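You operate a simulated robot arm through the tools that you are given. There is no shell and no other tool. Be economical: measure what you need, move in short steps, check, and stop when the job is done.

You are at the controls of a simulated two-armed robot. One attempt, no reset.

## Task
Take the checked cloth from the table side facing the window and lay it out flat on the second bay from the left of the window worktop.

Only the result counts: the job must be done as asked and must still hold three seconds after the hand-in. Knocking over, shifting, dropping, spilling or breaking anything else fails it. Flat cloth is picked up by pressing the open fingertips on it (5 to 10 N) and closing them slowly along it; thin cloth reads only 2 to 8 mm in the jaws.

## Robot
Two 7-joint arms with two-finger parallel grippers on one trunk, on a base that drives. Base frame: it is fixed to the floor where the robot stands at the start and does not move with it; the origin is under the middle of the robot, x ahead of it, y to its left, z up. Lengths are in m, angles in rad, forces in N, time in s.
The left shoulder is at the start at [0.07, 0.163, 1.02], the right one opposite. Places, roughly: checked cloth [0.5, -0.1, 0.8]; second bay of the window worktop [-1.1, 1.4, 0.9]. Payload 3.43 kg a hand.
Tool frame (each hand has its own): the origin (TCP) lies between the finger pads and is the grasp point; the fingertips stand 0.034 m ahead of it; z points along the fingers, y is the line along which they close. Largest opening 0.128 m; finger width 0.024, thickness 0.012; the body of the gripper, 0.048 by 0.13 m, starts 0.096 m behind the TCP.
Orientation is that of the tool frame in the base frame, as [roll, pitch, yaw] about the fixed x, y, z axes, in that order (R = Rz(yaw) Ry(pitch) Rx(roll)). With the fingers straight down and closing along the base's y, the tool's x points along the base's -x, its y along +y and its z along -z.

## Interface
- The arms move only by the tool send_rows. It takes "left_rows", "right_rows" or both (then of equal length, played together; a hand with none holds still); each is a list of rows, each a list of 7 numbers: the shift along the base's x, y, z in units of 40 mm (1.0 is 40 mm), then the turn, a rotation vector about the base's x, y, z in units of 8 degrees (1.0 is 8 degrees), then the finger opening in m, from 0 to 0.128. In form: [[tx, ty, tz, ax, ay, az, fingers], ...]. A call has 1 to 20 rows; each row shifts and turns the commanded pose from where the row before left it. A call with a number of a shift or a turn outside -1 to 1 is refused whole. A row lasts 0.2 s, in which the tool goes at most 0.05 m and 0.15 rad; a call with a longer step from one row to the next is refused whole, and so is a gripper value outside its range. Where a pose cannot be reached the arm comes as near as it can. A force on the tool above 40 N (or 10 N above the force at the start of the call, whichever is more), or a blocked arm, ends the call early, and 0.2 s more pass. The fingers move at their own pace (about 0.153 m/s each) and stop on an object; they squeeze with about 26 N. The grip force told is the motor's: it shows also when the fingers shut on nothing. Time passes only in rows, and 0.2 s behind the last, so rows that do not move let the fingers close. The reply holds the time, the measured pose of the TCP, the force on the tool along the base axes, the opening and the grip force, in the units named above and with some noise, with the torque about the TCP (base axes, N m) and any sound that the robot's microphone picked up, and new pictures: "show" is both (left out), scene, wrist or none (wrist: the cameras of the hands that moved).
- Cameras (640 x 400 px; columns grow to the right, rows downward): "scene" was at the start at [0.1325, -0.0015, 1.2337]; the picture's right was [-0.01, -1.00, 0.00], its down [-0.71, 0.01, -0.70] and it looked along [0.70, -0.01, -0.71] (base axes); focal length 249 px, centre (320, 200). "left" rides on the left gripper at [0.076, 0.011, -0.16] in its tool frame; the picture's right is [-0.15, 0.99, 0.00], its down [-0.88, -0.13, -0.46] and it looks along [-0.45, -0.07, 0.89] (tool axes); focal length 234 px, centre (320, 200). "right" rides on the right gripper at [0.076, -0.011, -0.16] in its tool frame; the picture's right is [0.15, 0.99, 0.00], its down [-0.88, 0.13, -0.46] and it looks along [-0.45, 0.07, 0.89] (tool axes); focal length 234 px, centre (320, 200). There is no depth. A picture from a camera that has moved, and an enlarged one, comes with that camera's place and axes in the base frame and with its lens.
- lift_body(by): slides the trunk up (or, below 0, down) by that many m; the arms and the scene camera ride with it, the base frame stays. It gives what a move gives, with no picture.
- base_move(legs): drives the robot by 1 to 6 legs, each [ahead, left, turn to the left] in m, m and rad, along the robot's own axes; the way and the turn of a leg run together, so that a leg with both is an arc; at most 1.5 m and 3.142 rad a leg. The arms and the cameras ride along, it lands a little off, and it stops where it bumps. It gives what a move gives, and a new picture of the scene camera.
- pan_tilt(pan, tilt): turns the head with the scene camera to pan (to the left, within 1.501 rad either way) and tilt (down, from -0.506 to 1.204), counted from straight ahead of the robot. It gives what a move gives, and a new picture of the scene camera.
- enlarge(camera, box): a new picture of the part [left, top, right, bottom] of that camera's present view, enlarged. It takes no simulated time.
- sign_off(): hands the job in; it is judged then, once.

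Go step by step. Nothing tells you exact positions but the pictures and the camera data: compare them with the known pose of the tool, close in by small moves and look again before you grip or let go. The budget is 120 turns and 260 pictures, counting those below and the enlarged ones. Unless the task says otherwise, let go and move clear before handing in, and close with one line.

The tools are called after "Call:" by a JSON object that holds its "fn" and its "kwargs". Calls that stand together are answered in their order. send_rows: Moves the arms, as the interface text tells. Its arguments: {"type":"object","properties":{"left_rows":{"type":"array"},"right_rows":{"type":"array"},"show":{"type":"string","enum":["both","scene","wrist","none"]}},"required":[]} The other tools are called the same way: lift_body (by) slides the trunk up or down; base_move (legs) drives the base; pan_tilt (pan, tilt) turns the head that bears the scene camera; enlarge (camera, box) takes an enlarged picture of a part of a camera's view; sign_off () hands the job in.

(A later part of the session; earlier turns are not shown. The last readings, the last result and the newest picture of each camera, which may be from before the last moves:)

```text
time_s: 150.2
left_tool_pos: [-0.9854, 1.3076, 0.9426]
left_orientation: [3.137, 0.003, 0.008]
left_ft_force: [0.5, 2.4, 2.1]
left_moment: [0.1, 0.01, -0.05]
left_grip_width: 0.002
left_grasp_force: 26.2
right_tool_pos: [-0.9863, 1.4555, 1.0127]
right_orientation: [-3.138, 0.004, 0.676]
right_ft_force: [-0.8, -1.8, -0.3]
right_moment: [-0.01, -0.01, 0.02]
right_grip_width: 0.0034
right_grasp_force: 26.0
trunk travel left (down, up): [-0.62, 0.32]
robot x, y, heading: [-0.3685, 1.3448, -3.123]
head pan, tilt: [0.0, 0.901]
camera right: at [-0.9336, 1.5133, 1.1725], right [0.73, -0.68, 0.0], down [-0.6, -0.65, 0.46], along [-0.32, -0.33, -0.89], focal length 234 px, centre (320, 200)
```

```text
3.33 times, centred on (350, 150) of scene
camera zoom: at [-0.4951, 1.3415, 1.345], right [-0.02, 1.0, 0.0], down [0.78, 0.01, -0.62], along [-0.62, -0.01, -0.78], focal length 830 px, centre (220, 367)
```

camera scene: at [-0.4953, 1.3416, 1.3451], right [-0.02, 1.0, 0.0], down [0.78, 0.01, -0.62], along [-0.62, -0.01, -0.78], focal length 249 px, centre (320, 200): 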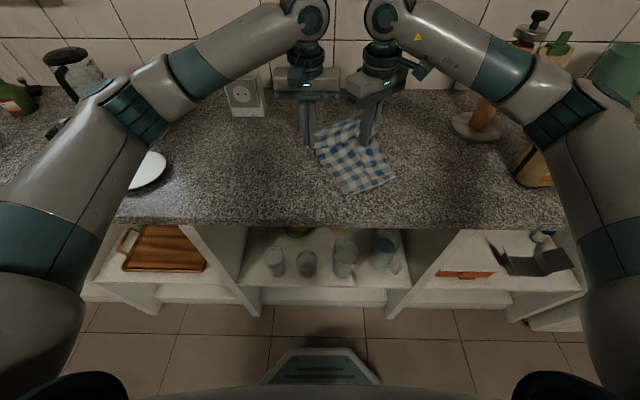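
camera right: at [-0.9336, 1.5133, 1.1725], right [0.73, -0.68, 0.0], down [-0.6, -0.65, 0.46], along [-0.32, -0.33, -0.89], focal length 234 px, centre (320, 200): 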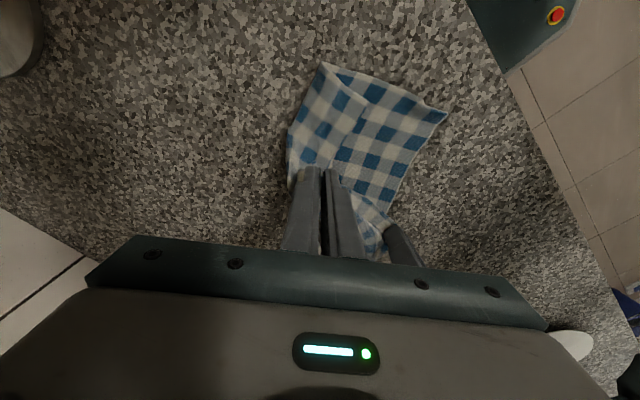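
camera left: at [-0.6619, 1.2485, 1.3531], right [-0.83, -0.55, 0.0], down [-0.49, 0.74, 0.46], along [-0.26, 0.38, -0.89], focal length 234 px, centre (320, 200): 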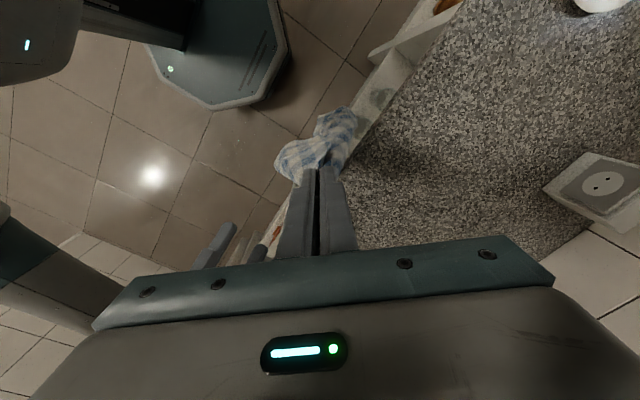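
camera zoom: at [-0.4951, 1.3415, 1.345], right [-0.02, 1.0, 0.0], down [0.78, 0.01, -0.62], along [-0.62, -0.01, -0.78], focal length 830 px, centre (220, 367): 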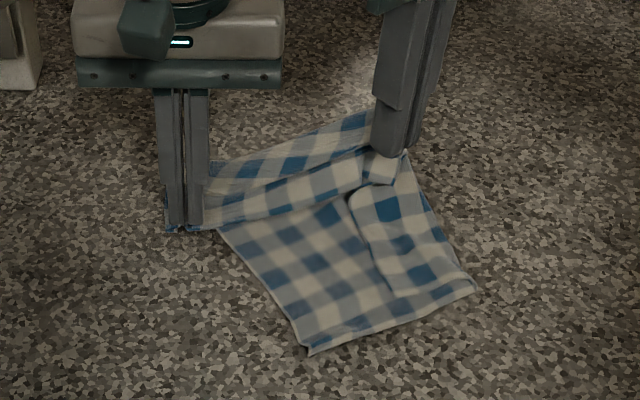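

The right hand holds the folded-over edge. I carry it forward over and past the line of corner A so the strip turns back out.

Call:
{"fn": "send_rows", "kwargs": {"right_rows": [[-0.4, 0, 0.1, 0, 0, 0, 0], [-0.45, -0.05, 0, 0, 0, 0, 0], [-0.45, -0.1, -0.3, 0, 0, 0, 0], [-0.45, -0.05, -0.4, 0, 0, 0, 0], [-0.2, 0, -0.4, 0, 0, 0, 0]], "show": "wrist"}}

Call:
{"fn": "enlarge", "kwargs": {"camera": "scene", "box": [280, 90, 420, 210]}}

```text
time_s: 151.4
left_tool_pos: [-0.9855, 1.3076, 0.9421]
left_orientation: [3.139, 0.002, 0.006]
left_ft_force: [-1.9, 1.7, -0.1]
left_moment: [0.1, 0.07, 0.04]
left_grip_width: 0.0023
left_grasp_force: 25.8
right_tool_pos: [-1.0617, 1.45, 0.9721]
right_orientation: [-3.137, 0.005, 0.675]
right_ft_force: [1.3, -1.0, -0.3]
right_moment: [-0.06, -0.07, 0.05]
right_grip_width: 0.0035
right_grasp_force: 25.8
trunk travel left (down, up): [-0.62, 0.32]
robot x, y, heading: [-0.3697, 1.3447, -3.126]
head pan, tilt: [0.0, 0.901]
camera right: at [-1.0094, 1.5072, 1.1319], right [0.73, -0.68, 0.0], down [-0.6, -0.65, 0.46], along [-0.32, -0.33, -0.89], focal length 234 px, centre (320, 200)
```

right: 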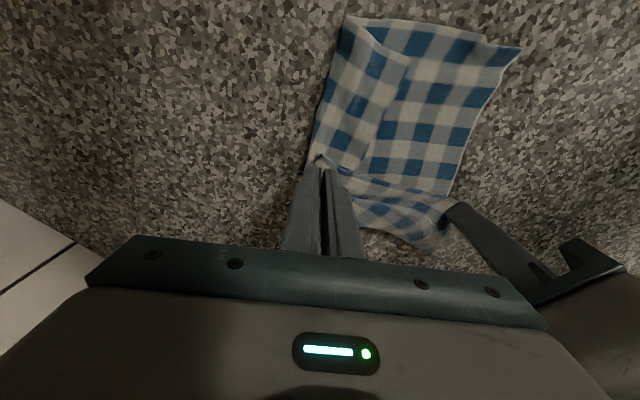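

```text
3.33 times, centred on (350, 150) of scene
camera zoom: at [-0.4954, 1.3419, 1.345], right [-0.02, 1.0, 0.0], down [0.78, 0.01, -0.62], along [-0.62, -0.01, -0.78], focal length 830 px, centre (220, 367)
```

zoom: 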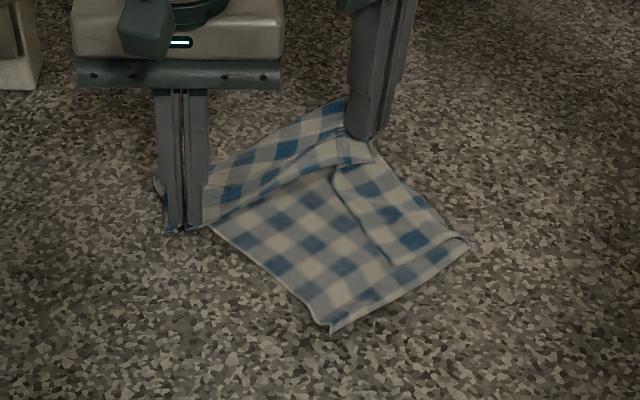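

There is also a strip along the right side folded over on top, its hem lying inside. I release here, then go for that hem to fold it back to the right.

Call:
{"fn": "send_rows", "kwargs": {"right_rows": [[0, 0, -0.4, 0, 0, 0, 0], [0, 0, -0.35, 0, 0, 0, 0], [0, 0, 0, 0, 0, 0, 0.02], [0, 0, 0, 0, 0, 0, 0.035], [0, 0, 0.3, 0, 0, 0, 0.035], [0, 0.1, 0.8, 0, 0, 0, 0.035], [0.5, 0.4, 0.6, 0, 0, -0.8, 0.03], [0.8, 0.4, 0, 0, 0, -0.8, 0.03], [0.8, 0.2, 0, 0, 0, -0.8, 0.03]], "show": "wrist"}}

Call:
{"fn": "enlarge", "kwargs": {"camera": "scene", "box": [280, 90, 420, 210]}}

```text
time_s: 153.4
left_tool_pos: [-0.9859, 1.3073, 0.9421]
left_orientation: [3.136, 0.0, 0.008]
left_ft_force: [-0.9, 0.7, 0.4]
left_moment: [-0.02, -0.02, -0.02]
left_grip_width: 0.0023
left_grasp_force: 26.1
right_tool_pos: [-0.978, 1.4939, 1.0095]
right_orientation: [-3.139, 0.005, 0.339]
right_ft_force: [-0.3, 0.5, 1.0]
right_moment: [-0.01, 0.01, -0.05]
right_grip_width: 0.03
right_grasp_force: 0.0
trunk travel left (down, up): [-0.62, 0.32]
robot x, y, heading: [-0.3689, 1.3466, -3.126]
head pan, tilt: [0.0, 0.901]
camera right: at [-0.911, 1.53, 1.1694], right [0.47, -0.88, 0.0], down [-0.78, -0.42, 0.46], along [-0.41, -0.21, -0.89], focal length 234 px, centre (320, 200)
```

right: 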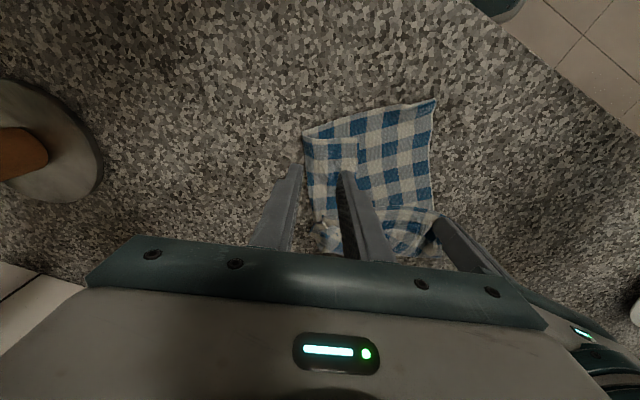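

```text
3.33 times, centred on (350, 150) of scene
camera zoom: at [-0.4943, 1.3423, 1.3451], right [-0.02, 1.0, 0.0], down [0.78, 0.01, -0.62], along [-0.62, -0.01, -0.78], focal length 830 px, centre (220, 367)
```

zoom: 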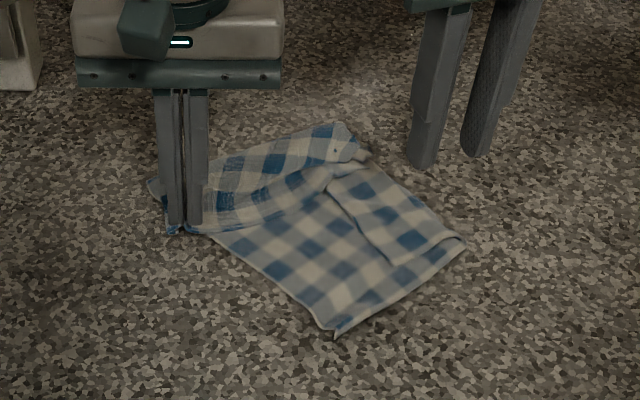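

I pinch the top layer of the right strip near its hem, at about (−0.973, 1.468).

Call:
{"fn": "send_rows", "kwargs": {"right_rows": [[0.1, -0.35, -0.4, 0, 0, 0, 0.028], [0, -0.3, -0.6, 0, 0, 0, 0.028], [0, 0, -0.5, 0, 0, 0, 0.028], [0, 0, -0.2, 0, 0, 0, 0.028], [0, 0, -0.06, 0, 0, 0, 0.028]], "show": "wrist"}}

Call:
{"fn": "enlarge", "kwargs": {"camera": "scene", "box": [280, 90, 420, 210]}}

```text
time_s: 154.6
left_tool_pos: [-0.9868, 1.3076, 0.9425]
left_orientation: [3.138, 0.003, 0.007]
left_ft_force: [0.2, 0.1, 0.0]
left_moment: [-0.02, 0.0, 0.0]
left_grip_width: 0.0021
left_grasp_force: 26.0
right_tool_pos: [-0.9745, 1.4679, 0.9381]
right_orientation: [-3.139, 0.005, 0.34]
right_ft_force: [-0.7, 0.2, -0.1]
right_moment: [0.01, -0.02, -0.02]
right_grip_width: 0.0279
right_grasp_force: 0.2
trunk travel left (down, up): [-0.62, 0.32]
robot x, y, heading: [-0.367, 1.3448, -3.126]
head pan, tilt: [0.0, 0.901]
camera right: at [-0.9068, 1.5049, 1.0974], right [0.47, -0.88, 0.0], down [-0.78, -0.42, 0.46], along [-0.41, -0.21, -0.89], focal length 234 px, centre (320, 200)
```

right: 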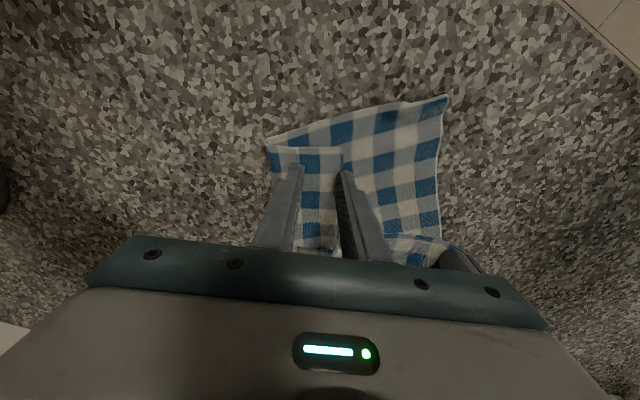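

```text
3.33 times, centred on (350, 150) of scene
camera zoom: at [-0.4952, 1.3418, 1.345], right [-0.02, 1.0, 0.0], down [0.78, 0.01, -0.62], along [-0.62, -0.01, -0.78], focal length 830 px, centre (220, 367)
```

zoom: 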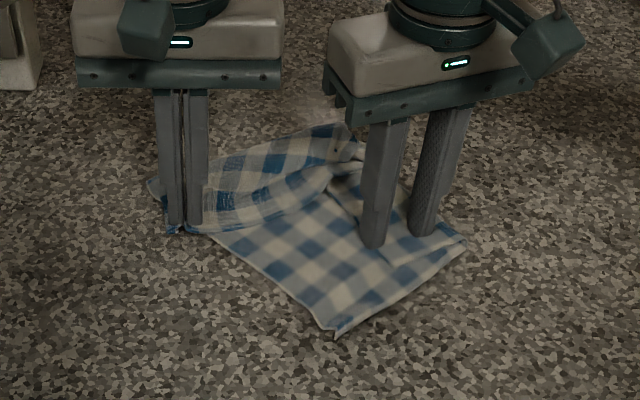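

Both tips are on the strip. I press, close, lift a little and carry it to the right.

Call:
{"fn": "send_rows", "kwargs": {"right_rows": [[0, 0, -0.06, 0, 0, 0, 0.028], [0, 0, -0.03, 0, 0, 0, 0.024], [0, 0, 0, 0, 0, 0, 0.02], [0, 0, 0, 0, 0, 0, 0.016], [0, 0, 0, 0, 0, 0, 0.012], [0, 0, 0, 0, 0, 0, 0.008], [0, 0, 0, 0, 0, 0, 0.004], [0, 0, 0, 0, 0, 0, 0], [0, 0, 0, 0, 0, 0, 0], [0, 0, 0.4, 0, 0, 0, 0], [0, 0, 0.6, 0, 0, 0, 0], [0, 0.2, 0.3, 0, 0, 0, 0]], "show": "wrist"}}

Call:
{"fn": "enlarge", "kwargs": {"camera": "scene", "box": [280, 90, 420, 210]}}

```text
time_s: 157.2
left_tool_pos: [-0.9868, 1.307, 0.9425]
left_orientation: [3.137, 0.003, 0.008]
left_ft_force: [-0.8, -0.8, -0.3]
left_moment: [0.0, 0.01, -0.01]
left_grip_width: 0.0022
left_grasp_force: 26.4
right_tool_pos: [-0.9728, 1.4758, 0.9861]
right_orientation: [-3.139, 0.005, 0.341]
right_ft_force: [-0.1, -0.3, 0.2]
right_moment: [0.04, -0.01, 0.03]
right_grip_width: 0.0034
right_grasp_force: 26.3
trunk travel left (down, up): [-0.62, 0.32]
robot x, y, heading: [-0.3722, 1.3441, -3.126]
head pan, tilt: [0.0, 0.901]
camera right: at [-0.9061, 1.5136, 1.1457], right [0.47, -0.88, 0.0], down [-0.78, -0.42, 0.46], along [-0.41, -0.21, -0.89], focal length 234 px, centre (320, 200)
```

right: 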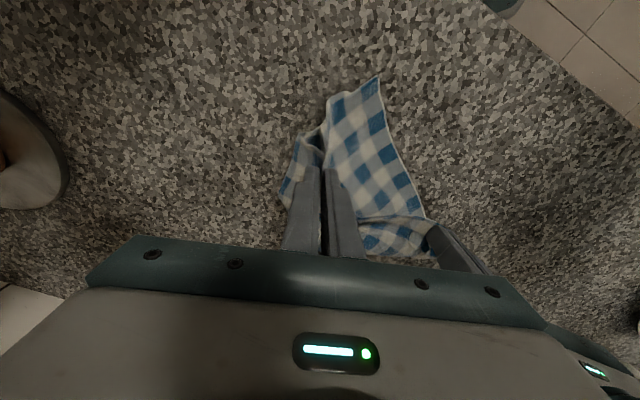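

```text
3.33 times, centred on (350, 150) of scene
camera zoom: at [-0.4954, 1.3424, 1.3449], right [-0.02, 1.0, 0.0], down [0.78, 0.01, -0.62], along [-0.62, -0.01, -0.78], focal length 830 px, centre (220, 367)
```

zoom: 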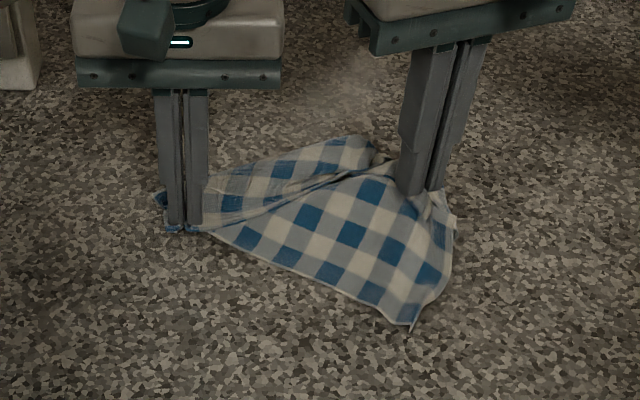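

It took both layers, but the strip now hangs over on the right side of the pinch. I lay that down to the right and release.

Call:
{"fn": "send_rows", "kwargs": {"right_rows": [[0.2, 0.3, 0.1, 0, 0, 0, 0], [0.2, 0.3, 0, 0, 0, 0, 0], [0, 0, -0.5, 0, 0, 0, 0], [0, -0.1, -0.5, 0, 0, 0, 0], [0, -0.1, -0.2, 0, 0, 0, 0], [0, 0, 0, 0, 0, 0, 0.02], [0, 0, 0, 0, 0, 0, 0.03], [0, 0, 0.3, 0, 0, 0, 0.03], [0, 0, 0.8, 0, 0, 0, 0.03], [0, 0.8, 0.8, 0, 0, 0, 0.03], [0, 0.8, 0.8, 0, 0, 0, 0.03]], "show": "none"}}

Call:
{"fn": "enlarge", "kwargs": {"camera": "scene", "box": [280, 90, 420, 210]}}

Call:
{"fn": "enlarge", "kwargs": {"camera": "right", "box": [240, 40, 560, 260]}}

```text
time_s: 159.6
left_tool_pos: [-0.9865, 1.3068, 0.9426]
left_orientation: [3.137, 0.003, 0.006]
left_ft_force: [0.1, -0.2, -0.2]
left_moment: [0.03, 0.02, -0.04]
left_grip_width: 0.0022
left_grasp_force: 25.7
right_tool_pos: [-0.9602, 1.552, 1.0531]
right_orientation: [-3.137, 0.005, 0.34]
right_ft_force: [0.3, -1.0, 0.5]
right_moment: [-0.01, -0.04, -0.02]
right_grip_width: 0.0298
right_grasp_force: 0.1
trunk travel left (down, up): [-0.62, 0.32]
robot x, y, heading: [-0.3704, 1.3445, -3.119]
head pan, tilt: [0.0, 0.901]
```

```text
3.33 times, centred on (350, 150) of scene
camera zoom: at [-0.4945, 1.3418, 1.345], right [-0.02, 1.0, 0.0], down [0.78, 0.01, -0.62], along [-0.62, -0.01, -0.78], focal length 830 px, centre (220, 367)
```

zoom: 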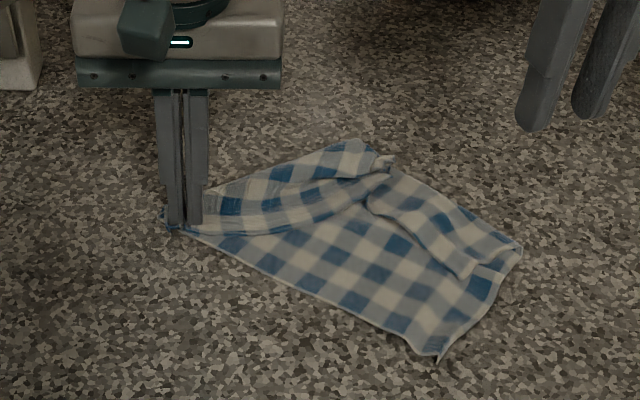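

```text
1.82 times, centred on (400, 150) of right
camera zoom: at [-0.8931, 1.5896, 1.214], right [0.47, -0.88, 0.0], down [-0.78, -0.42, 0.46], along [-0.41, -0.21, -0.89], focal length 426 px, centre (174, 291)
```

zoom: 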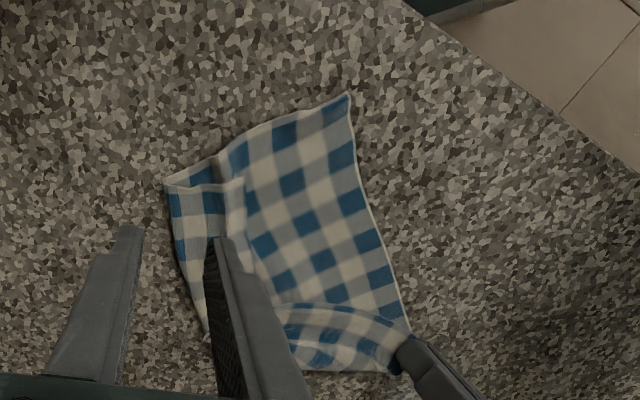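

The flap is still folded over by about 5 cm along a straight line. I try unrolling it: light pressure with closed fingertips near its hem, dragging outward across the fold.

Call:
{"fn": "send_rows", "kwargs": {"right_rows": [[-0.2, -0.7, 0, 0, 0, 0, 0], [-0.25, -0.75, -0.6, 0, 0, 0, 0], [0, 0, -0.8, 0, 0, 0, 0], [0, 0, -0.9, 0, 0, 0, 0], [0, 0, -0.5, 0, 0, 0, 0], [0, 0, -0.1, 0, 0, 0, 0], [-0.15, 0.18, -0.01, 0, 0, 0, 0], [-0.29, 0.36, 0, 0, 0, 0, 0], [-0.29, 0.36, 0, 0, 0, 0, 0], [-0.29, 0.36, 0, 0, 0, 0, 0], [-0.29, 0.36, 0, 0, 0, 0, 0], [-0.29, 0.36, 0, 0, 0, 0, 0]], "show": "none"}}

Call:
{"fn": "enlarge", "kwargs": {"camera": "scene", "box": [280, 90, 420, 210]}}

```text
time_s: 162.2
left_tool_pos: [-0.984, 1.3075, 0.943]
left_orientation: [3.138, 0.003, 0.008]
left_ft_force: [0.0, 6.4, -0.3]
left_moment: [0.21, 0.04, -0.11]
left_grip_width: 0.0025
left_grasp_force: 26.4
right_tool_pos: [-1.0385, 1.5755, 0.9356]
right_orientation: [-3.136, 0.009, 0.34]
right_ft_force: [4.5, -8.4, 18.5]
right_moment: [-0.36, -0.22, 0.0]
right_grip_width: 0.0002
right_grasp_force: 25.7
trunk travel left (down, up): [-0.62, 0.32]
robot x, y, heading: [-0.3692, 1.3441, -3.122]
head pan, tilt: [0.0, 0.901]
```

```text
3.33 times, centred on (350, 150) of scene
camera zoom: at [-0.4926, 1.3411, 1.3453], right [-0.02, 1.0, 0.0], down [0.78, 0.01, -0.62], along [-0.62, -0.01, -0.78], focal length 830 px, centre (220, 367)
```

zoom: 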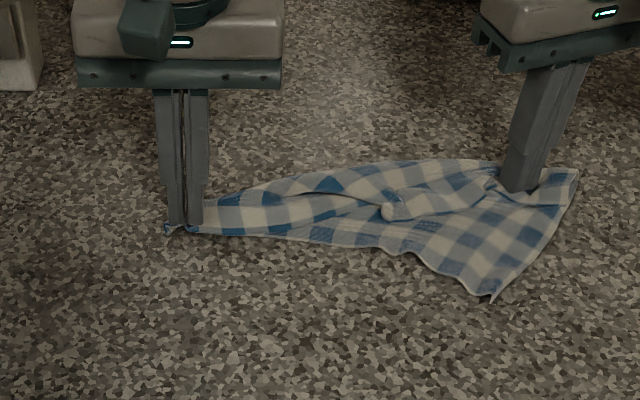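

Corners C and D are now out on the right; corner B's flap lies in the middle, pointing left at about (−1.0, 1.475). I go to pinch B, so I can carry it to the far side.

Call:
{"fn": "send_rows", "kwargs": {"right_rows": [[0, 0, 0.3, 0, 0, 0, 0], [0, 0, 0.8, 0, 0, 0, 0.03], [0.17, -0.4, 0.6, 0, 0, 0.8, 0.03], [0.17, -0.5, 0, 0, 0, 0.8, 0.03], [0.17, -0.5, 0, 0, 0, 0.8, 0.03], [0.17, -0.5, 0, 0, 0, 0.8, 0.03], [0.17, -0.54, 0, 0, 0, 0.8, 0.03], [0, 0, -0.6, 0, 0, 0, 0.03], [0, 0, -0.4, 0, 0, 0, 0.03]], "show": "wrist"}}

Call:
{"fn": "enlarge", "kwargs": {"camera": "scene", "box": [280, 90, 420, 210]}}

```text
time_s: 164.2
left_tool_pos: [-0.9852, 1.3075, 0.9423]
left_orientation: [3.138, 0.002, 0.007]
left_ft_force: [-1.3, 0.1, -0.1]
left_moment: [0.02, 0.01, -0.03]
left_grip_width: 0.0022
left_grasp_force: 25.9
right_tool_pos: [-1.0081, 1.4813, 0.9622]
right_orientation: [-3.135, 0.005, 0.901]
right_ft_force: [0.0, -0.2, -0.2]
right_moment: [0.0, 0.02, 0.01]
right_grip_width: 0.0302
right_grasp_force: 0.1
trunk travel left (down, up): [-0.62, 0.32]
robot x, y, heading: [-0.3706, 1.3477, -3.123]
head pan, tilt: [0.0, 0.901]
camera right: at [-0.9696, 1.5484, 1.1226], right [0.87, -0.5, -0.01], down [-0.44, -0.77, 0.46], along [-0.23, -0.4, -0.89], focal length 234 px, centre (320, 200)
```

right: 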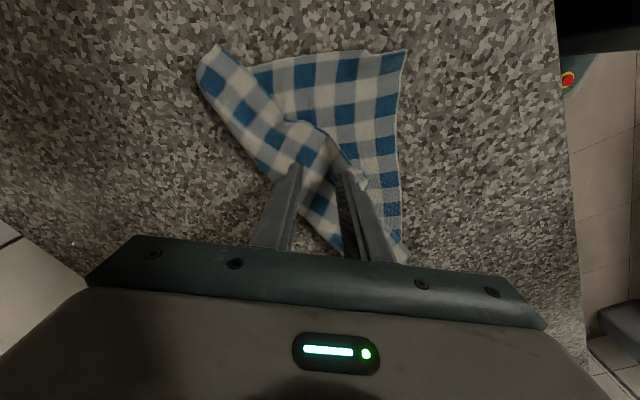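

```text
3.33 times, centred on (350, 150) of scene
camera zoom: at [-0.4951, 1.3414, 1.3451], right [-0.02, 1.0, 0.0], down [0.78, 0.01, -0.62], along [-0.62, -0.01, -0.78], focal length 830 px, centre (220, 367)
```

zoom: 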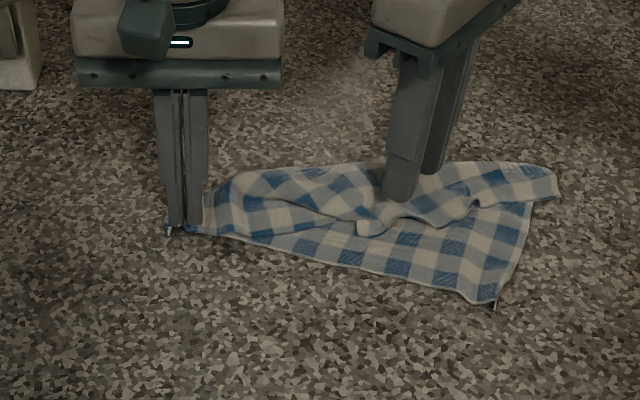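

I see it now: the cloth is folded over, with corner B's tip at about (−0.985, 1.447). I shift there, pinch it and lift.

Call:
{"fn": "send_rows", "kwargs": {"right_rows": [[0.2, -0.4, 0.1, 0, 0, 0, 0.03], [0.25, -0.4, -0.1, 0, 0, 0, 0.03], [0, 0, -0.4, 0, 0, 0, 0.03], [0, 0, -0.2, 0, 0, 0, 0.03], [0, 0, -0.05, 0, 0, 0, 0.03], [0, 0, 0, 0, 0, 0, 0.025], [0, 0, 0, 0, 0, 0, 0.02], [0, 0, 0, 0, 0, 0, 0.015], [0, 0, 0, 0, 0, 0, 0.01], [0, 0, 0, 0, 0, 0, 0.005], [0, 0, 0, 0, 0, 0, 0], [0, 0, 0, 0, 0, 0, 0], [0, 0, 0.5, 0, 0, 0, 0], [0, 0, 0.8, 0, 0, 0, 0]], "show": "wrist"}}

Call:
{"fn": "enlarge", "kwargs": {"camera": "scene", "box": [280, 90, 420, 210]}}

```text
time_s: 167.2
left_tool_pos: [-0.9848, 1.3068, 0.9435]
left_orientation: [3.137, 0.002, 0.007]
left_ft_force: [-0.2, 0.7, 0.0]
left_moment: [0.0, 0.01, -0.03]
left_grip_width: 0.0023
left_grasp_force: 25.9
right_tool_pos: [-0.9876, 1.4443, 0.9859]
right_orientation: [-3.137, 0.004, 0.9]
right_ft_force: [0.2, 0.5, -0.4]
right_moment: [0.03, 0.05, 0.01]
right_grip_width: 0.0029
right_grasp_force: 26.3
trunk travel left (down, up): [-0.62, 0.32]
robot x, y, heading: [-0.3673, 1.3433, -3.126]
head pan, tilt: [0.0, 0.901]
camera right: at [-0.9497, 1.5127, 1.146], right [0.87, -0.5, 0.0], down [-0.44, -0.77, 0.46], along [-0.23, -0.4, -0.89], focal length 234 px, centre (320, 200)
```

right: 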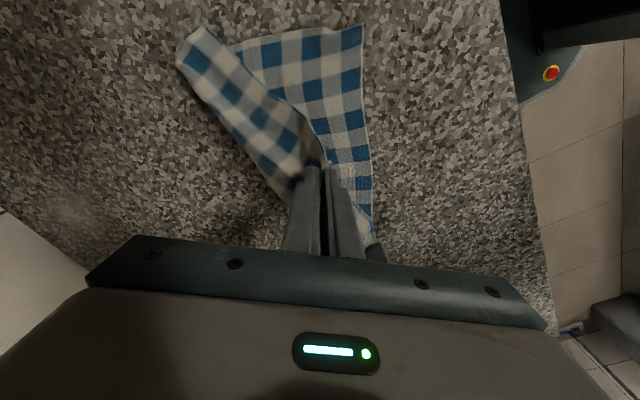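

```text
3.33 times, centred on (350, 150) of scene
camera zoom: at [-0.4942, 1.3412, 1.345], right [-0.02, 1.0, 0.0], down [0.78, 0.01, -0.62], along [-0.62, -0.01, -0.78], focal length 830 px, centre (220, 367)
```

zoom: 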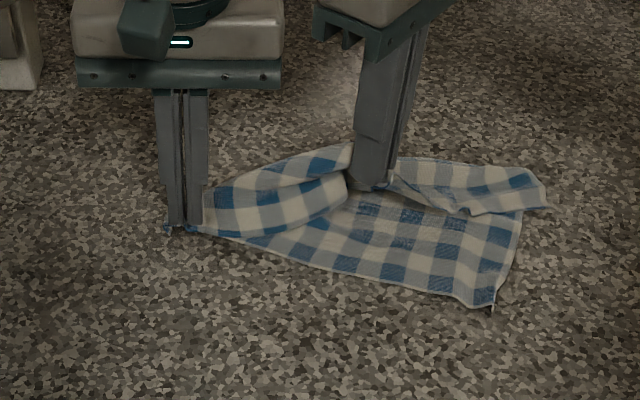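

B is lifted cleanly with only the top layer. I carry it over to the far side, to about (−1.15, 1.37).

Call:
{"fn": "send_rows", "kwargs": {"right_rows": [[-0.5, -0.1, 0.3, 0, 0, -0.45, 0], [-0.53, -0.2, 0.2, 0, 0, -0.45, 0], [-0.53, -0.25, 0, 0, 0, -0.45, 0], [-0.53, -0.25, 0, 0, 0, -0.45, 0], [-0.53, -0.25, -0.2, 0, 0, -0.45, 0], [-0.53, -0.25, -0.3, 0, 0, -0.45, 0], [-0.53, -0.25, -0.4, 0, 0, -0.45, 0], [-0.4, -0.2, -0.4, 0, 0, -0.45, 0]], "show": "wrist"}}

Call:
{"fn": "enlarge", "kwargs": {"camera": "scene", "box": [280, 90, 420, 210]}}

```text
time_s: 169.0
left_tool_pos: [-0.9872, 1.3057, 0.9431]
left_orientation: [3.14, 0.005, 0.012]
left_ft_force: [-23.3, 5.3, 3.5]
left_moment: [0.26, 0.88, -0.02]
left_grip_width: 0.0023
left_grasp_force: 26.3
right_tool_pos: [-1.152, 1.3746, 0.9538]
right_orientation: [-3.141, 0.001, 0.4]
right_ft_force: [23.4, -6.8, -2.6]
right_moment: [-0.11, -0.68, 0.48]
right_grip_width: 0.0033
right_grasp_force: 26.3
trunk travel left (down, up): [-0.62, 0.32]
robot x, y, heading: [-0.3673, 1.3434, -3.122]
head pan, tilt: [0.0, 0.901]
camera right: at [-1.0867, 1.4155, 1.1145], right [0.52, -0.85, 0.0], down [-0.76, -0.46, 0.46], along [-0.39, -0.24, -0.89], focal length 234 px, centre (320, 200)
```

right: 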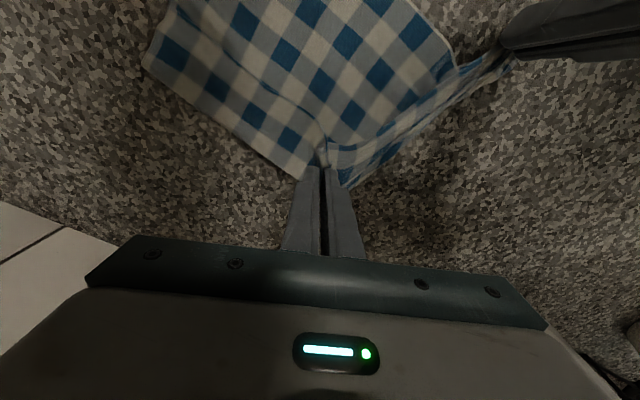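

```text
3.33 times, centred on (350, 150) of scene
camera zoom: at [-0.4957, 1.3408, 1.345], right [-0.02, 1.0, 0.0], down [0.78, 0.01, -0.62], along [-0.62, -0.01, -0.78], focal length 830 px, centre (220, 367)
```

zoom: 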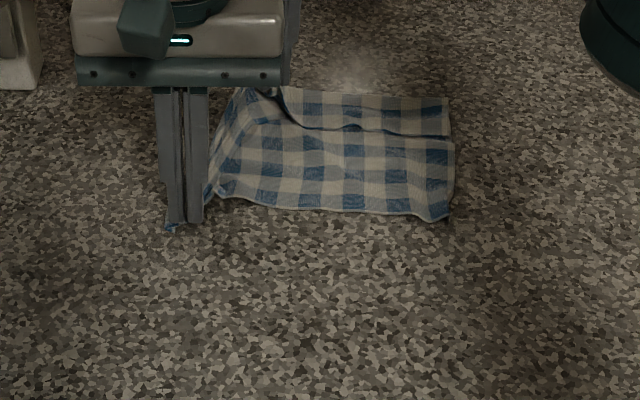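

That spread it: A and B on the left, C and D on the right, with one pleat left running across. I relax the pull, set both hands down and release them.

Call:
{"fn": "send_rows", "kwargs": {"right_rows": [[0.2, 0, -0.15, 0, 0, 0, 0], [0.1, 0, -0.2, 0, 0, 0, 0], [0, 0, -0.1, 0, 0, 0, 0], [0, 0, 0, 0, 0, 0, 0.01], [0, 0, 0, 0, 0, 0, 0.02], [0, 0, 0, 0, 0, 0, 0.03], [0, 0, 0.2, 0, 0, 0, 0.03], [0, 0, 0.6, 0, 0, 0, 0.03], [0, 0.5, 0.8, 0, 0, 0, 0.03], [0, 0.8, 0.6, 0, 0, 0, 0], [0, 0.8, 0.3, 0, 0, 0, 0]], "left_rows": [[0, 0, -0.1, 0, 0, 0, 0], [0, 0, -0.08, 0, 0, 0, 0], [0, 0, 0, 0, 0, 0, 0], [0, 0, 0, 0, 0, 0, 0.01], [0, 0, 0, 0, 0, 0, 0.02], [0, 0, 0, 0, 0, 0, 0.03], [0, 0, 0.2, 0, 0, 0, 0.03], [0, 0, 0.6, 0, 0, 0, 0.03], [0.2, -0.5, 0.8, 0, 0, 0, 0.03], [0.2, -0.8, 0.6, 0, 0, 0, 0], [0.2, -0.6, 0.3, 0, 0, 0, 0]], "show": "none"}}

Call:
{"fn": "enlarge", "kwargs": {"camera": "scene", "box": [280, 90, 420, 210]}}

Call:
{"fn": "enlarge", "kwargs": {"camera": "right", "box": [240, 20, 600, 270]}}

```text
time_s: 171.4
left_tool_pos: [-0.9626, 1.231, 1.0344]
left_orientation: [3.136, 0.002, 0.008]
left_ft_force: [0.3, 0.7, -0.2]
left_moment: [0.0, 0.03, 0.01]
left_grip_width: 0.0001
left_grasp_force: 25.9
right_tool_pos: [-1.1442, 1.4577, 1.0417]
right_orientation: [-3.138, 0.006, 0.396]
right_ft_force: [0.2, 0.2, -0.1]
right_moment: [0.02, 0.04, 0.0]
right_grip_width: 0.0002
right_grasp_force: 26.0
trunk travel left (down, up): [-0.62, 0.32]
robot x, y, heading: [-0.3671, 1.3456, -3.125]
head pan, tilt: [0.0, 0.901]
```

```text
3.33 times, centred on (350, 150) of scene
camera zoom: at [-0.4945, 1.3418, 1.345], right [-0.02, 1.0, 0.0], down [0.78, 0.01, -0.62], along [-0.62, -0.01, -0.78], focal length 830 px, centre (220, 367)
```

zoom: 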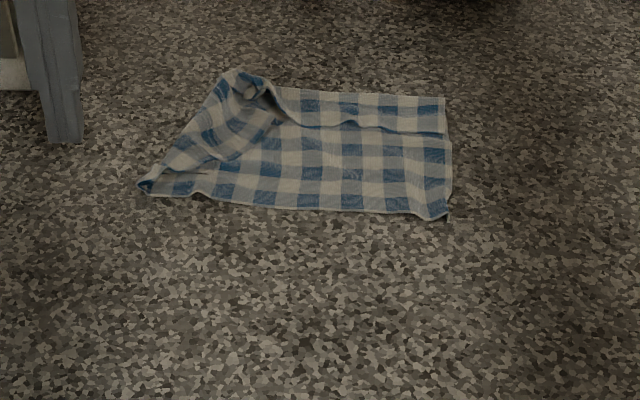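

```text
1.60 times, centred on (420, 145) of right
camera zoom: at [-1.0779, 1.4989, 1.2014], right [0.52, -0.86, 0.0], down [-0.76, -0.46, 0.46], along [-0.4, -0.23, -0.89], focal length 375 px, centre (160, 288)
```

zoom: 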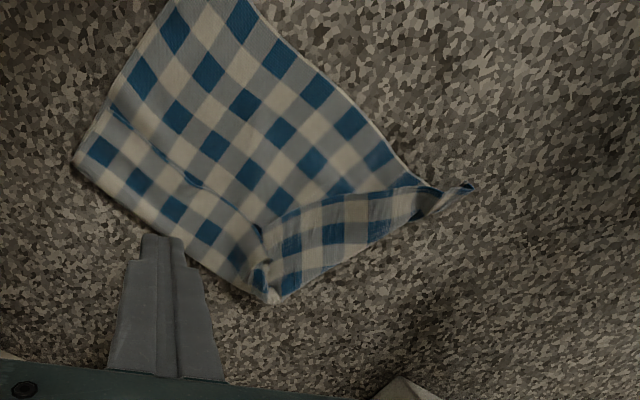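

Nearly there: it is spread with a step along the far strip and a crease along the left strip. I press near C (right hand) and near A (left hand) and draw them apart.

Call:
{"fn": "send_rows", "kwargs": {"right_rows": [[-0.15, 0.6, 0, 0, 0, 0, 0], [-0.1, 0.6, -0.3, 0, 0, 0, 0], [-0.1, 0.48, -0.5, 0, 0, 0, 0], [0, 0, -0.8, 0, 0, 0, 0], [0, 0, -0.8, 0, 0, 0, 0], [0, 0, -0.25, 0, 0, 0, 0], [-0.1, 0.04, 0, 0, 0, 0, 0], [-0.2, 0.08, 0, 0, 0, 0, 0], [-0.2, 0.08, 0, 0, 0, 0, 0], [-0.2, 0.08, 0, 0, 0, 0, 0], [-0.2, 0.08, 0, 0, 0, 0, 0]], "left_rows": [[-0.6, 0.5, 0, 0, 0, 0, 0], [-0.6, 0.5, -0.3, 0, 0, 0, 0], [-0.4, 0.43, -0.5, 0, 0, 0, 0], [0, 0, -0.8, 0, 0, 0, 0], [0, 0, -0.7, 0, 0, 0, 0], [0, 0, -0.17, 0, 0, 0, 0], [0.06, -0.1, 0, 0, 0, 0, 0], [0.12, -0.18, 0, 0, 0, 0, 0], [0.12, -0.18, 0, 0, 0, 0, 0], [0.12, -0.18, 0, 0, 0, 0, 0], [0.12, -0.18, 0, 0, 0, 0, 0]], "show": "none"}}

Call:
{"fn": "enlarge", "kwargs": {"camera": "scene", "box": [280, 90, 420, 210]}}

```text
time_s: 173.8
left_tool_pos: [-1.0015, 1.2525, 0.9393]
left_orientation: [3.138, 0.003, 0.007]
left_ft_force: [0.3, -0.4, 0.0]
left_moment: [0.02, -0.02, 0.01]
left_grip_width: 0.0
left_grasp_force: 25.7
right_tool_pos: [-1.1712, 1.5357, 0.9368]
right_orientation: [-3.136, 0.009, 0.392]
right_ft_force: [6.3, -1.8, 23.2]
right_moment: [-0.12, -0.43, -0.01]
right_grip_width: 0.0002
right_grasp_force: 26.5
right hand out of reach, approached as far as the arm can: row 9, 10
trunk travel left (down, up): [-0.62, 0.32]
robot x, y, heading: [-0.3696, 1.3416, -3.125]
head pan, tilt: [0.0, 0.901]
```

```text
3.33 times, centred on (350, 150) of scene
camera zoom: at [-0.4913, 1.3402, 1.3455], right [-0.02, 1.0, 0.0], down [0.78, 0.01, -0.62], along [-0.62, -0.01, -0.78], focal length 830 px, centre (220, 367)
```

zoom: 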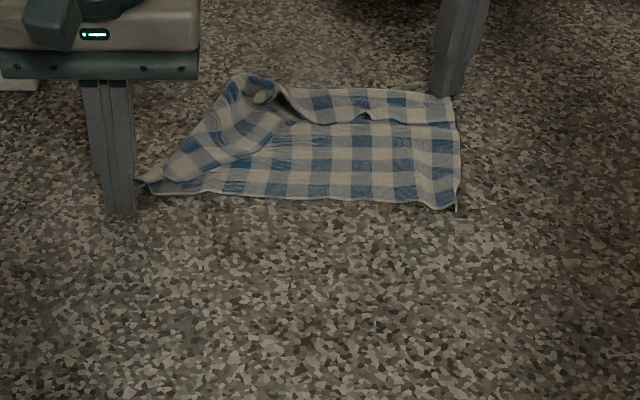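

The right hand has C pressed firmly. I use the left hand to press the near edge in the middle and pull it towards me while C is held.

Call:
{"fn": "send_rows", "kwargs": {"left_rows": [[0, 0, 0.8, 0, 0, 0, 0], [-0.2, 0.9, 0.2, 0, 0, 0, 0], [-0.2, 0.9, 0, 0, 0, 0, 0], [-0.2, 0.9, 0, 0, 0, 0, 0], [-0.1, 0.9, 0, 0, 0, 0, 0], [0, 0, -0.7, 0, 0, 0, 0], [0, 0, -0.35, 0, 0, 0, 0], [0, 0, -0.1, 0, 0, 0, 0], [0.15, 0, 0, 0, 0, 0, 0], [0.2, 0, 0, 0, 0, 0, 0], [0.2, 0, 0, 0, 0, 0, 0], [0.2, 0, 0, 0, 0, 0, 0], [0.2, 0, 0, 0, 0, 0, 0]], "show": "none"}}

Call:
{"fn": "enlarge", "kwargs": {"camera": "scene", "box": [280, 90, 420, 210]}}

```text
time_s: 176.6
left_tool_pos: [-0.9909, 1.3985, 0.9352]
left_orientation: [3.139, 0.009, 0.008]
left_ft_force: [-10.1, 2.0, 34.6]
left_moment: [0.09, 0.27, 0.02]
left_grip_width: 0.0
left_grasp_force: 26.4
right_tool_pos: [-1.1702, 1.5355, 0.935]
right_orientation: [-3.134, 0.007, 0.392]
right_ft_force: [-1.6, -2.5, 20.0]
right_moment: [-0.1, -0.23, -0.02]
right_grip_width: 0.0
right_grasp_force: 26.1
trunk travel left (down, up): [-0.62, 0.32]
robot x, y, heading: [-0.37, 1.3442, -3.12]
head pan, tilt: [0.0, 0.901]
```

```text
3.33 times, centred on (350, 150) of scene
camera zoom: at [-0.4903, 1.3407, 1.3457], right [-0.02, 1.0, 0.0], down [0.78, 0.01, -0.62], along [-0.62, -0.01, -0.78], focal length 830 px, centre (220, 367)
```

zoom: 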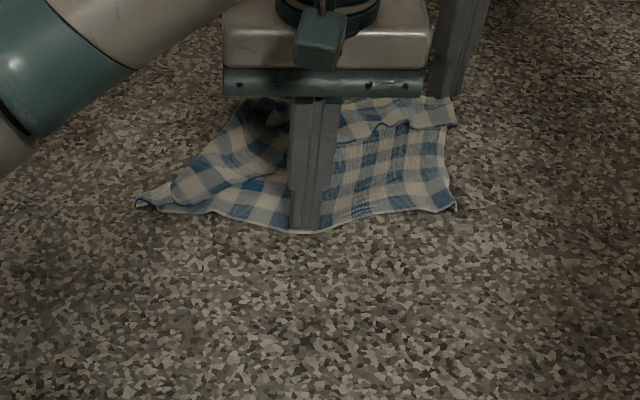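

Now I see the far strip and the left strip are flaps folded over on top (their hems show inside). I lift the right hand, draw the whole cloth about 6 cm towards me for reach, and then lift the left.

Call:
{"fn": "send_rows", "kwargs": {"left_rows": [[0, 0, 0.02, 0, 0, 0, 0], [0, 0, 0, 0, 0, 0, 0], [0.25, 0, 0, 0, 0, 0, 0], [0.25, 0, 0, 0, 0, 0, 0], [0.25, 0, 0, 0, 0, 0, 0], [0.25, 0, 0, 0, 0, 0, 0], [0.25, 0, 0, 0, 0, 0, 0], [0.25, 0, 0, 0, 0, 0, 0], [0, 0, 0.3, 0, 0, 0, 0], [0, -0.3, 0.8, 0, 0, 0, 0], [0, -0.8, 0.9, 0, 0, 0, 0], [0, -0.9, 0.6, 0, 0, 0, 0], [0, -0.9, 0, 0, 0, 0, 0]], "right_rows": [[0, 0, 0.4, 0, 0, 0, 0], [0, 0, 0.8, 0, 0, 0, 0], [0, 0, 0.6, 0, 0, 0, 0], [0, 0, 0, 0, 0, 0, 0], [0.2, 0, 0, 0, 0, 0, 0.03], [0.2, 0, 0, 0, 0, 0, 0.03], [0.2, 0, 0, 0, 0, 0, 0.03], [0.2, 0, 0, 0, 0, 0, 0.03], [0.2, 0, 0, 0, 0, 0, 0.03], [0, 0, 0, 0, 0, 0, 0.03], [0, 0, 0, 0, 0, 0, 0.03], [0, 0, 0, 0, 0, 0, 0.03], [0, 0, 0, 0, 0, 0, 0.03]], "show": "none"}}

Call:
{"fn": "enlarge", "kwargs": {"camera": "scene", "box": [270, 100, 410, 220]}}

Call:
{"fn": "enlarge", "kwargs": {"camera": "right", "box": [240, 20, 640, 270]}}

```text
time_s: 179.4
left_tool_pos: [-0.9314, 1.2799, 1.0388]
left_orientation: [3.139, 0.001, 0.008]
left_ft_force: [-0.1, -1.1, 0.0]
left_moment: [0.02, -0.03, 0.01]
left_grip_width: 0.0
left_grasp_force: 26.3
right_tool_pos: [-1.1309, 1.5372, 0.9553]
right_orientation: [-3.136, 0.005, 0.397]
right_ft_force: [0.6, 0.1, -0.3]
right_moment: [0.04, -0.01, 0.01]
right_grip_width: 0.03
right_grasp_force: 0.1
right hand out of reach, approached as far as the arm can: row 1, 2, 3
trunk travel left (down, up): [-0.62, 0.32]
robot x, y, heading: [-0.3716, 1.3465, -3.127]
head pan, tilt: [0.0, 0.901]
```

```text
3.33 times, centred on (340, 160) of scene
camera zoom: at [-0.495, 1.3399, 1.345], right [-0.02, 1.0, 0.0], down [0.78, 0.01, -0.62], along [-0.62, -0.01, -0.78], focal length 830 px, centre (253, 333)
```

zoom: 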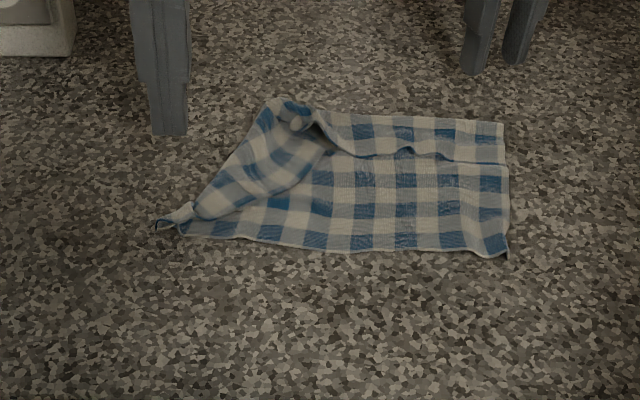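

```text
1.60 times, centred on (440, 145) of right
camera zoom: at [-1.0661, 1.5773, 1.115], right [0.52, -0.86, -0.01], down [-0.76, -0.46, 0.46], along [-0.4, -0.23, -0.89], focal length 375 px, centre (128, 288)
```

zoom: 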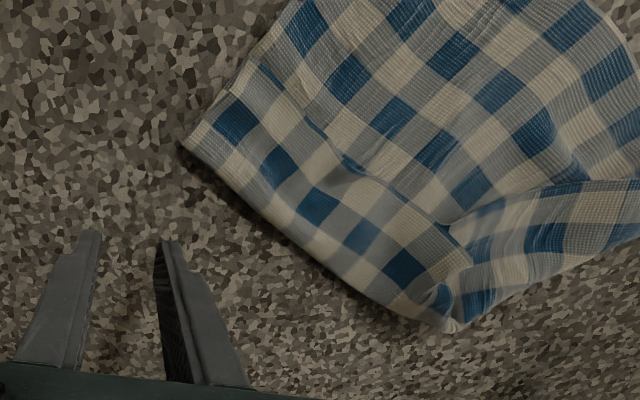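

The flap hems meet near (−1.031, 1.395), where corner B is folded in. I pinch there with the right hand and lift to see what it catches.

Call:
{"fn": "send_rows", "kwargs": {"right_rows": [[0.3, -0.4, 0.8, 0, 0, 0, 0.03], [0.5, -0.8, 0.2, 0, 0, 0, 0.03], [0.5, -0.8, 0, 0, 0, 0, 0.03], [0.5, -0.8, 0, 0, 0, 0, 0.03], [0.45, -0.8, 0, 0, 0, 0, 0.03], [0, 0, -0.7, 0, 0, 0, 0.03], [0, 0, -0.45, 0, 0, 0, 0.03], [0, 0, -0.2, 0, 0, 0, 0.03], [0, 0, 0, 0, 0, 0, 0.025], [0, 0, 0, 0, 0, 0, 0.02], [0, 0, 0, 0, 0, 0, 0.015], [0, 0, 0, 0, 0, 0, 0.01], [0, 0, 0, 0, 0, 0, 0.005], [0, 0, 0, 0, 0, 0, 0], [0, 0, 0, 0, 0, 0, 0], [0, 0, 0.5, 0, 0, 0, 0], [0, 0, 0.7, 0, 0, 0, 0]], "left_rows": [[0, -0.7, 0.2, 0, 0, 0, 0], [0, -0.7, 0, 0, 0, 0, 0], [0, 0, 0, 0, 0, 0, 0], [0, 0, 0, 0, 0, 0, 0], [0, 0, 0, 0, 0, 0, 0], [0, 0, 0, 0, 0, 0, 0], [0, 0, 0, 0, 0, 0, 0], [0, 0, 0, 0, 0, 0, 0], [0, 0, 0, 0, 0, 0, 0], [0, 0, 0, 0, 0, 0, 0], [0, 0, 0, 0, 0, 0, 0], [0, 0, 0, 0, 0, 0, 0], [0, 0, 0, 0, 0, 0, 0], [0, 0, 0, 0, 0, 0, 0], [0, 0, 0, 0, 0, 0, 0], [0, 0, 0, 0, 0, 0, 0], [0, 0, 0, 0, 0, 0, 0]], "show": "none"}}

Call:
{"fn": "enlarge", "kwargs": {"camera": "scene", "box": [270, 100, 410, 220]}}

Call:
{"fn": "enlarge", "kwargs": {"camera": "right", "box": [160, 20, 560, 270]}}

```text
time_s: 183.0
left_tool_pos: [-0.932, 1.2257, 1.0456]
left_orientation: [3.138, 0.001, 0.007]
left_ft_force: [-0.4, 0.0, -0.1]
left_moment: [0.03, 0.03, -0.01]
left_grip_width: 0.0
left_grasp_force: 25.9
right_tool_pos: [-1.0418, 1.395, 0.9902]
right_orientation: [-3.138, 0.006, 0.396]
right_ft_force: [-0.5, 0.6, -0.4]
right_moment: [0.02, 0.0, 0.0]
right_grip_width: 0.0021
right_grasp_force: 26.6
trunk travel left (down, up): [-0.62, 0.32]
robot x, y, heading: [-0.3713, 1.3464, -3.122]
head pan, tilt: [0.0, 0.901]
```

```text
3.33 times, centred on (340, 160) of scene
camera zoom: at [-0.4946, 1.3412, 1.345], right [-0.02, 1.0, 0.0], down [0.78, 0.01, -0.62], along [-0.62, -0.01, -0.78], focal length 830 px, centre (253, 333)
```

zoom: 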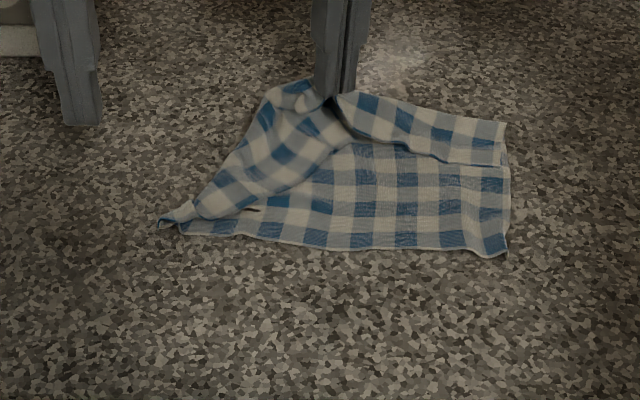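

```text
1.60 times, centred on (360, 145) of right
camera zoom: at [-0.9765, 1.4349, 1.151], right [0.52, -0.86, -0.01], down [-0.76, -0.46, 0.46], along [-0.4, -0.23, -0.89], focal length 375 px, centre (256, 288)
```

zoom: 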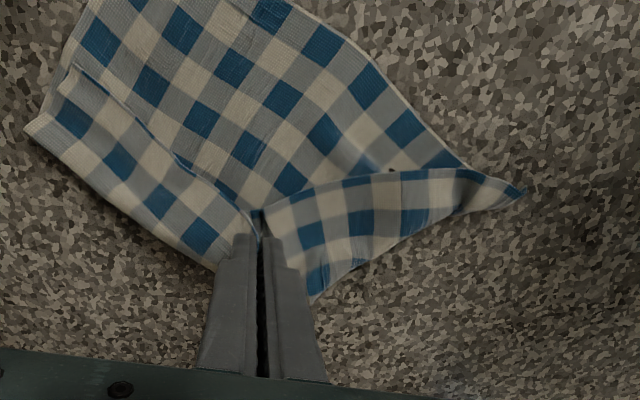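

It caught the junction of both hems with the base layer left lying. I press corner A with the left hand as an anchor and carry the pinch outward to the far left.

Call:
{"fn": "send_rows", "kwargs": {"left_rows": [[-0.3, 0.8, -0.6, 0, 0, 0, 0], [-0.3, 0.8, -0.8, 0, 0, 0, 0], [0, 0, -0.8, 0, 0, 0, 0], [0, 0, -0.4, 0, 0, 0, 0], [0, 0, -0.18, 0, 0, 0, 0], [0, 0, 0, 0, 0, 0, 0], [0, 0, 0, 0, 0, 0, 0], [0, 0, 0, 0, 0, 0, 0], [0, 0, 0, 0, 0, 0, 0], [0, 0, 0, 0, 0, 0, 0], [0, 0, 0, 0, 0, 0, 0], [0, 0, 0, 0, 0, 0, 0]], "right_rows": [[0, 0, 0.2, 0, 0, 0, 0], [0, 0, 0.2, 0, 0, 0, 0], [0, 0, 0, 0, 0, 0, 0], [0, 0, 0, 0, 0, 0, 0], [0, 0, 0, 0, 0, 0, 0], [-0.4, -0.3, 0, 0, 0, 0, 0], [-0.4, -0.3, 0, 0, 0, 0, 0], [-0.4, -0.3, 0, 0, 0, 0, 0], [-0.4, -0.3, -0.2, 0, 0, 0, 0], [-0.4, -0.3, -0.3, 0, 0, 0, 0], [-0.4, -0.3, -0.4, 0, 0, 0, 0], [-0.3, -0.2, -0.4, 0, 0, 0, 0]], "show": "none"}}

Call:
{"fn": "enlarge", "kwargs": {"camera": "scene", "box": [270, 90, 410, 210]}}

Call:
{"fn": "enlarge", "kwargs": {"camera": "right", "box": [100, 0, 560, 270]}}

```text
time_s: 184.9
left_tool_pos: [-0.9576, 1.2888, 0.9367]
left_orientation: [3.141, 0.008, 0.007]
left_ft_force: [2.6, -3.1, 19.3]
left_moment: [-0.15, -0.24, -0.03]
left_grip_width: 0.0002
left_grasp_force: 26.1
right_tool_pos: [-1.0933, 1.3537, 1.0021]
right_orientation: [-3.139, 0.004, 0.396]
right_ft_force: [0.1, -0.9, 0.6]
right_moment: [0.0, 0.02, -0.03]
right_grip_width: 0.0017
right_grasp_force: 26.4
trunk travel left (down, up): [-0.62, 0.32]
robot x, y, heading: [-0.3736, 1.3424, -3.127]
head pan, tilt: [0.0, 0.901]
stopped in row 9 (left hand): the force on the tool passed its limit (the readings are from after the stop); the commanded pose is now the measured one
```

```text
3.33 times, centred on (340, 150) of scene
camera zoom: at [-0.494, 1.3411, 1.3448], right [-0.02, 1.0, 0.0], down [0.78, 0.01, -0.62], along [-0.62, -0.01, -0.78], focal length 830 px, centre (253, 367)
```

zoom: 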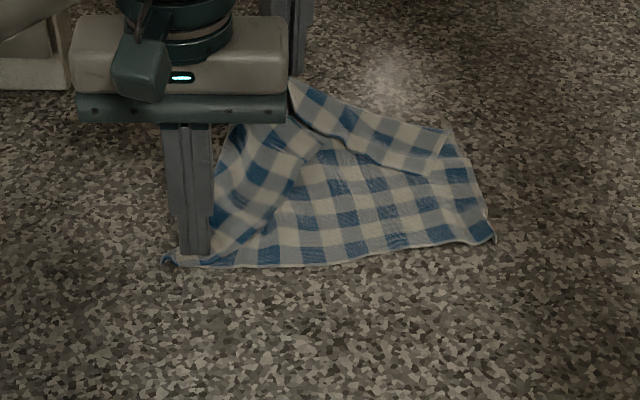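

```text
1.39 times, centred on (330, 135) of right
camera zoom: at [-1.0276, 1.3962, 1.1624], right [0.52, -0.86, -0.01], down [-0.76, -0.46, 0.46], along [-0.4, -0.23, -0.89], focal length 326 px, centre (306, 290)
```

zoom: 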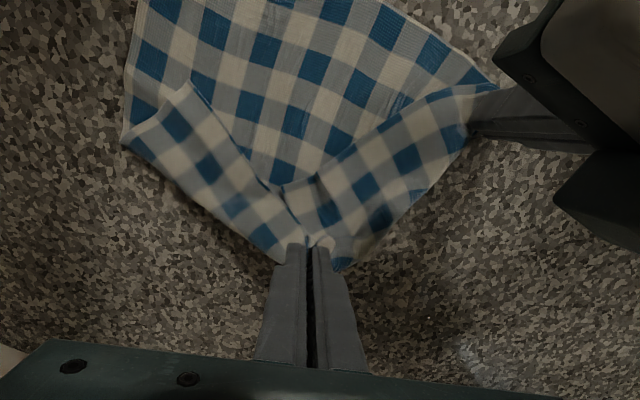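

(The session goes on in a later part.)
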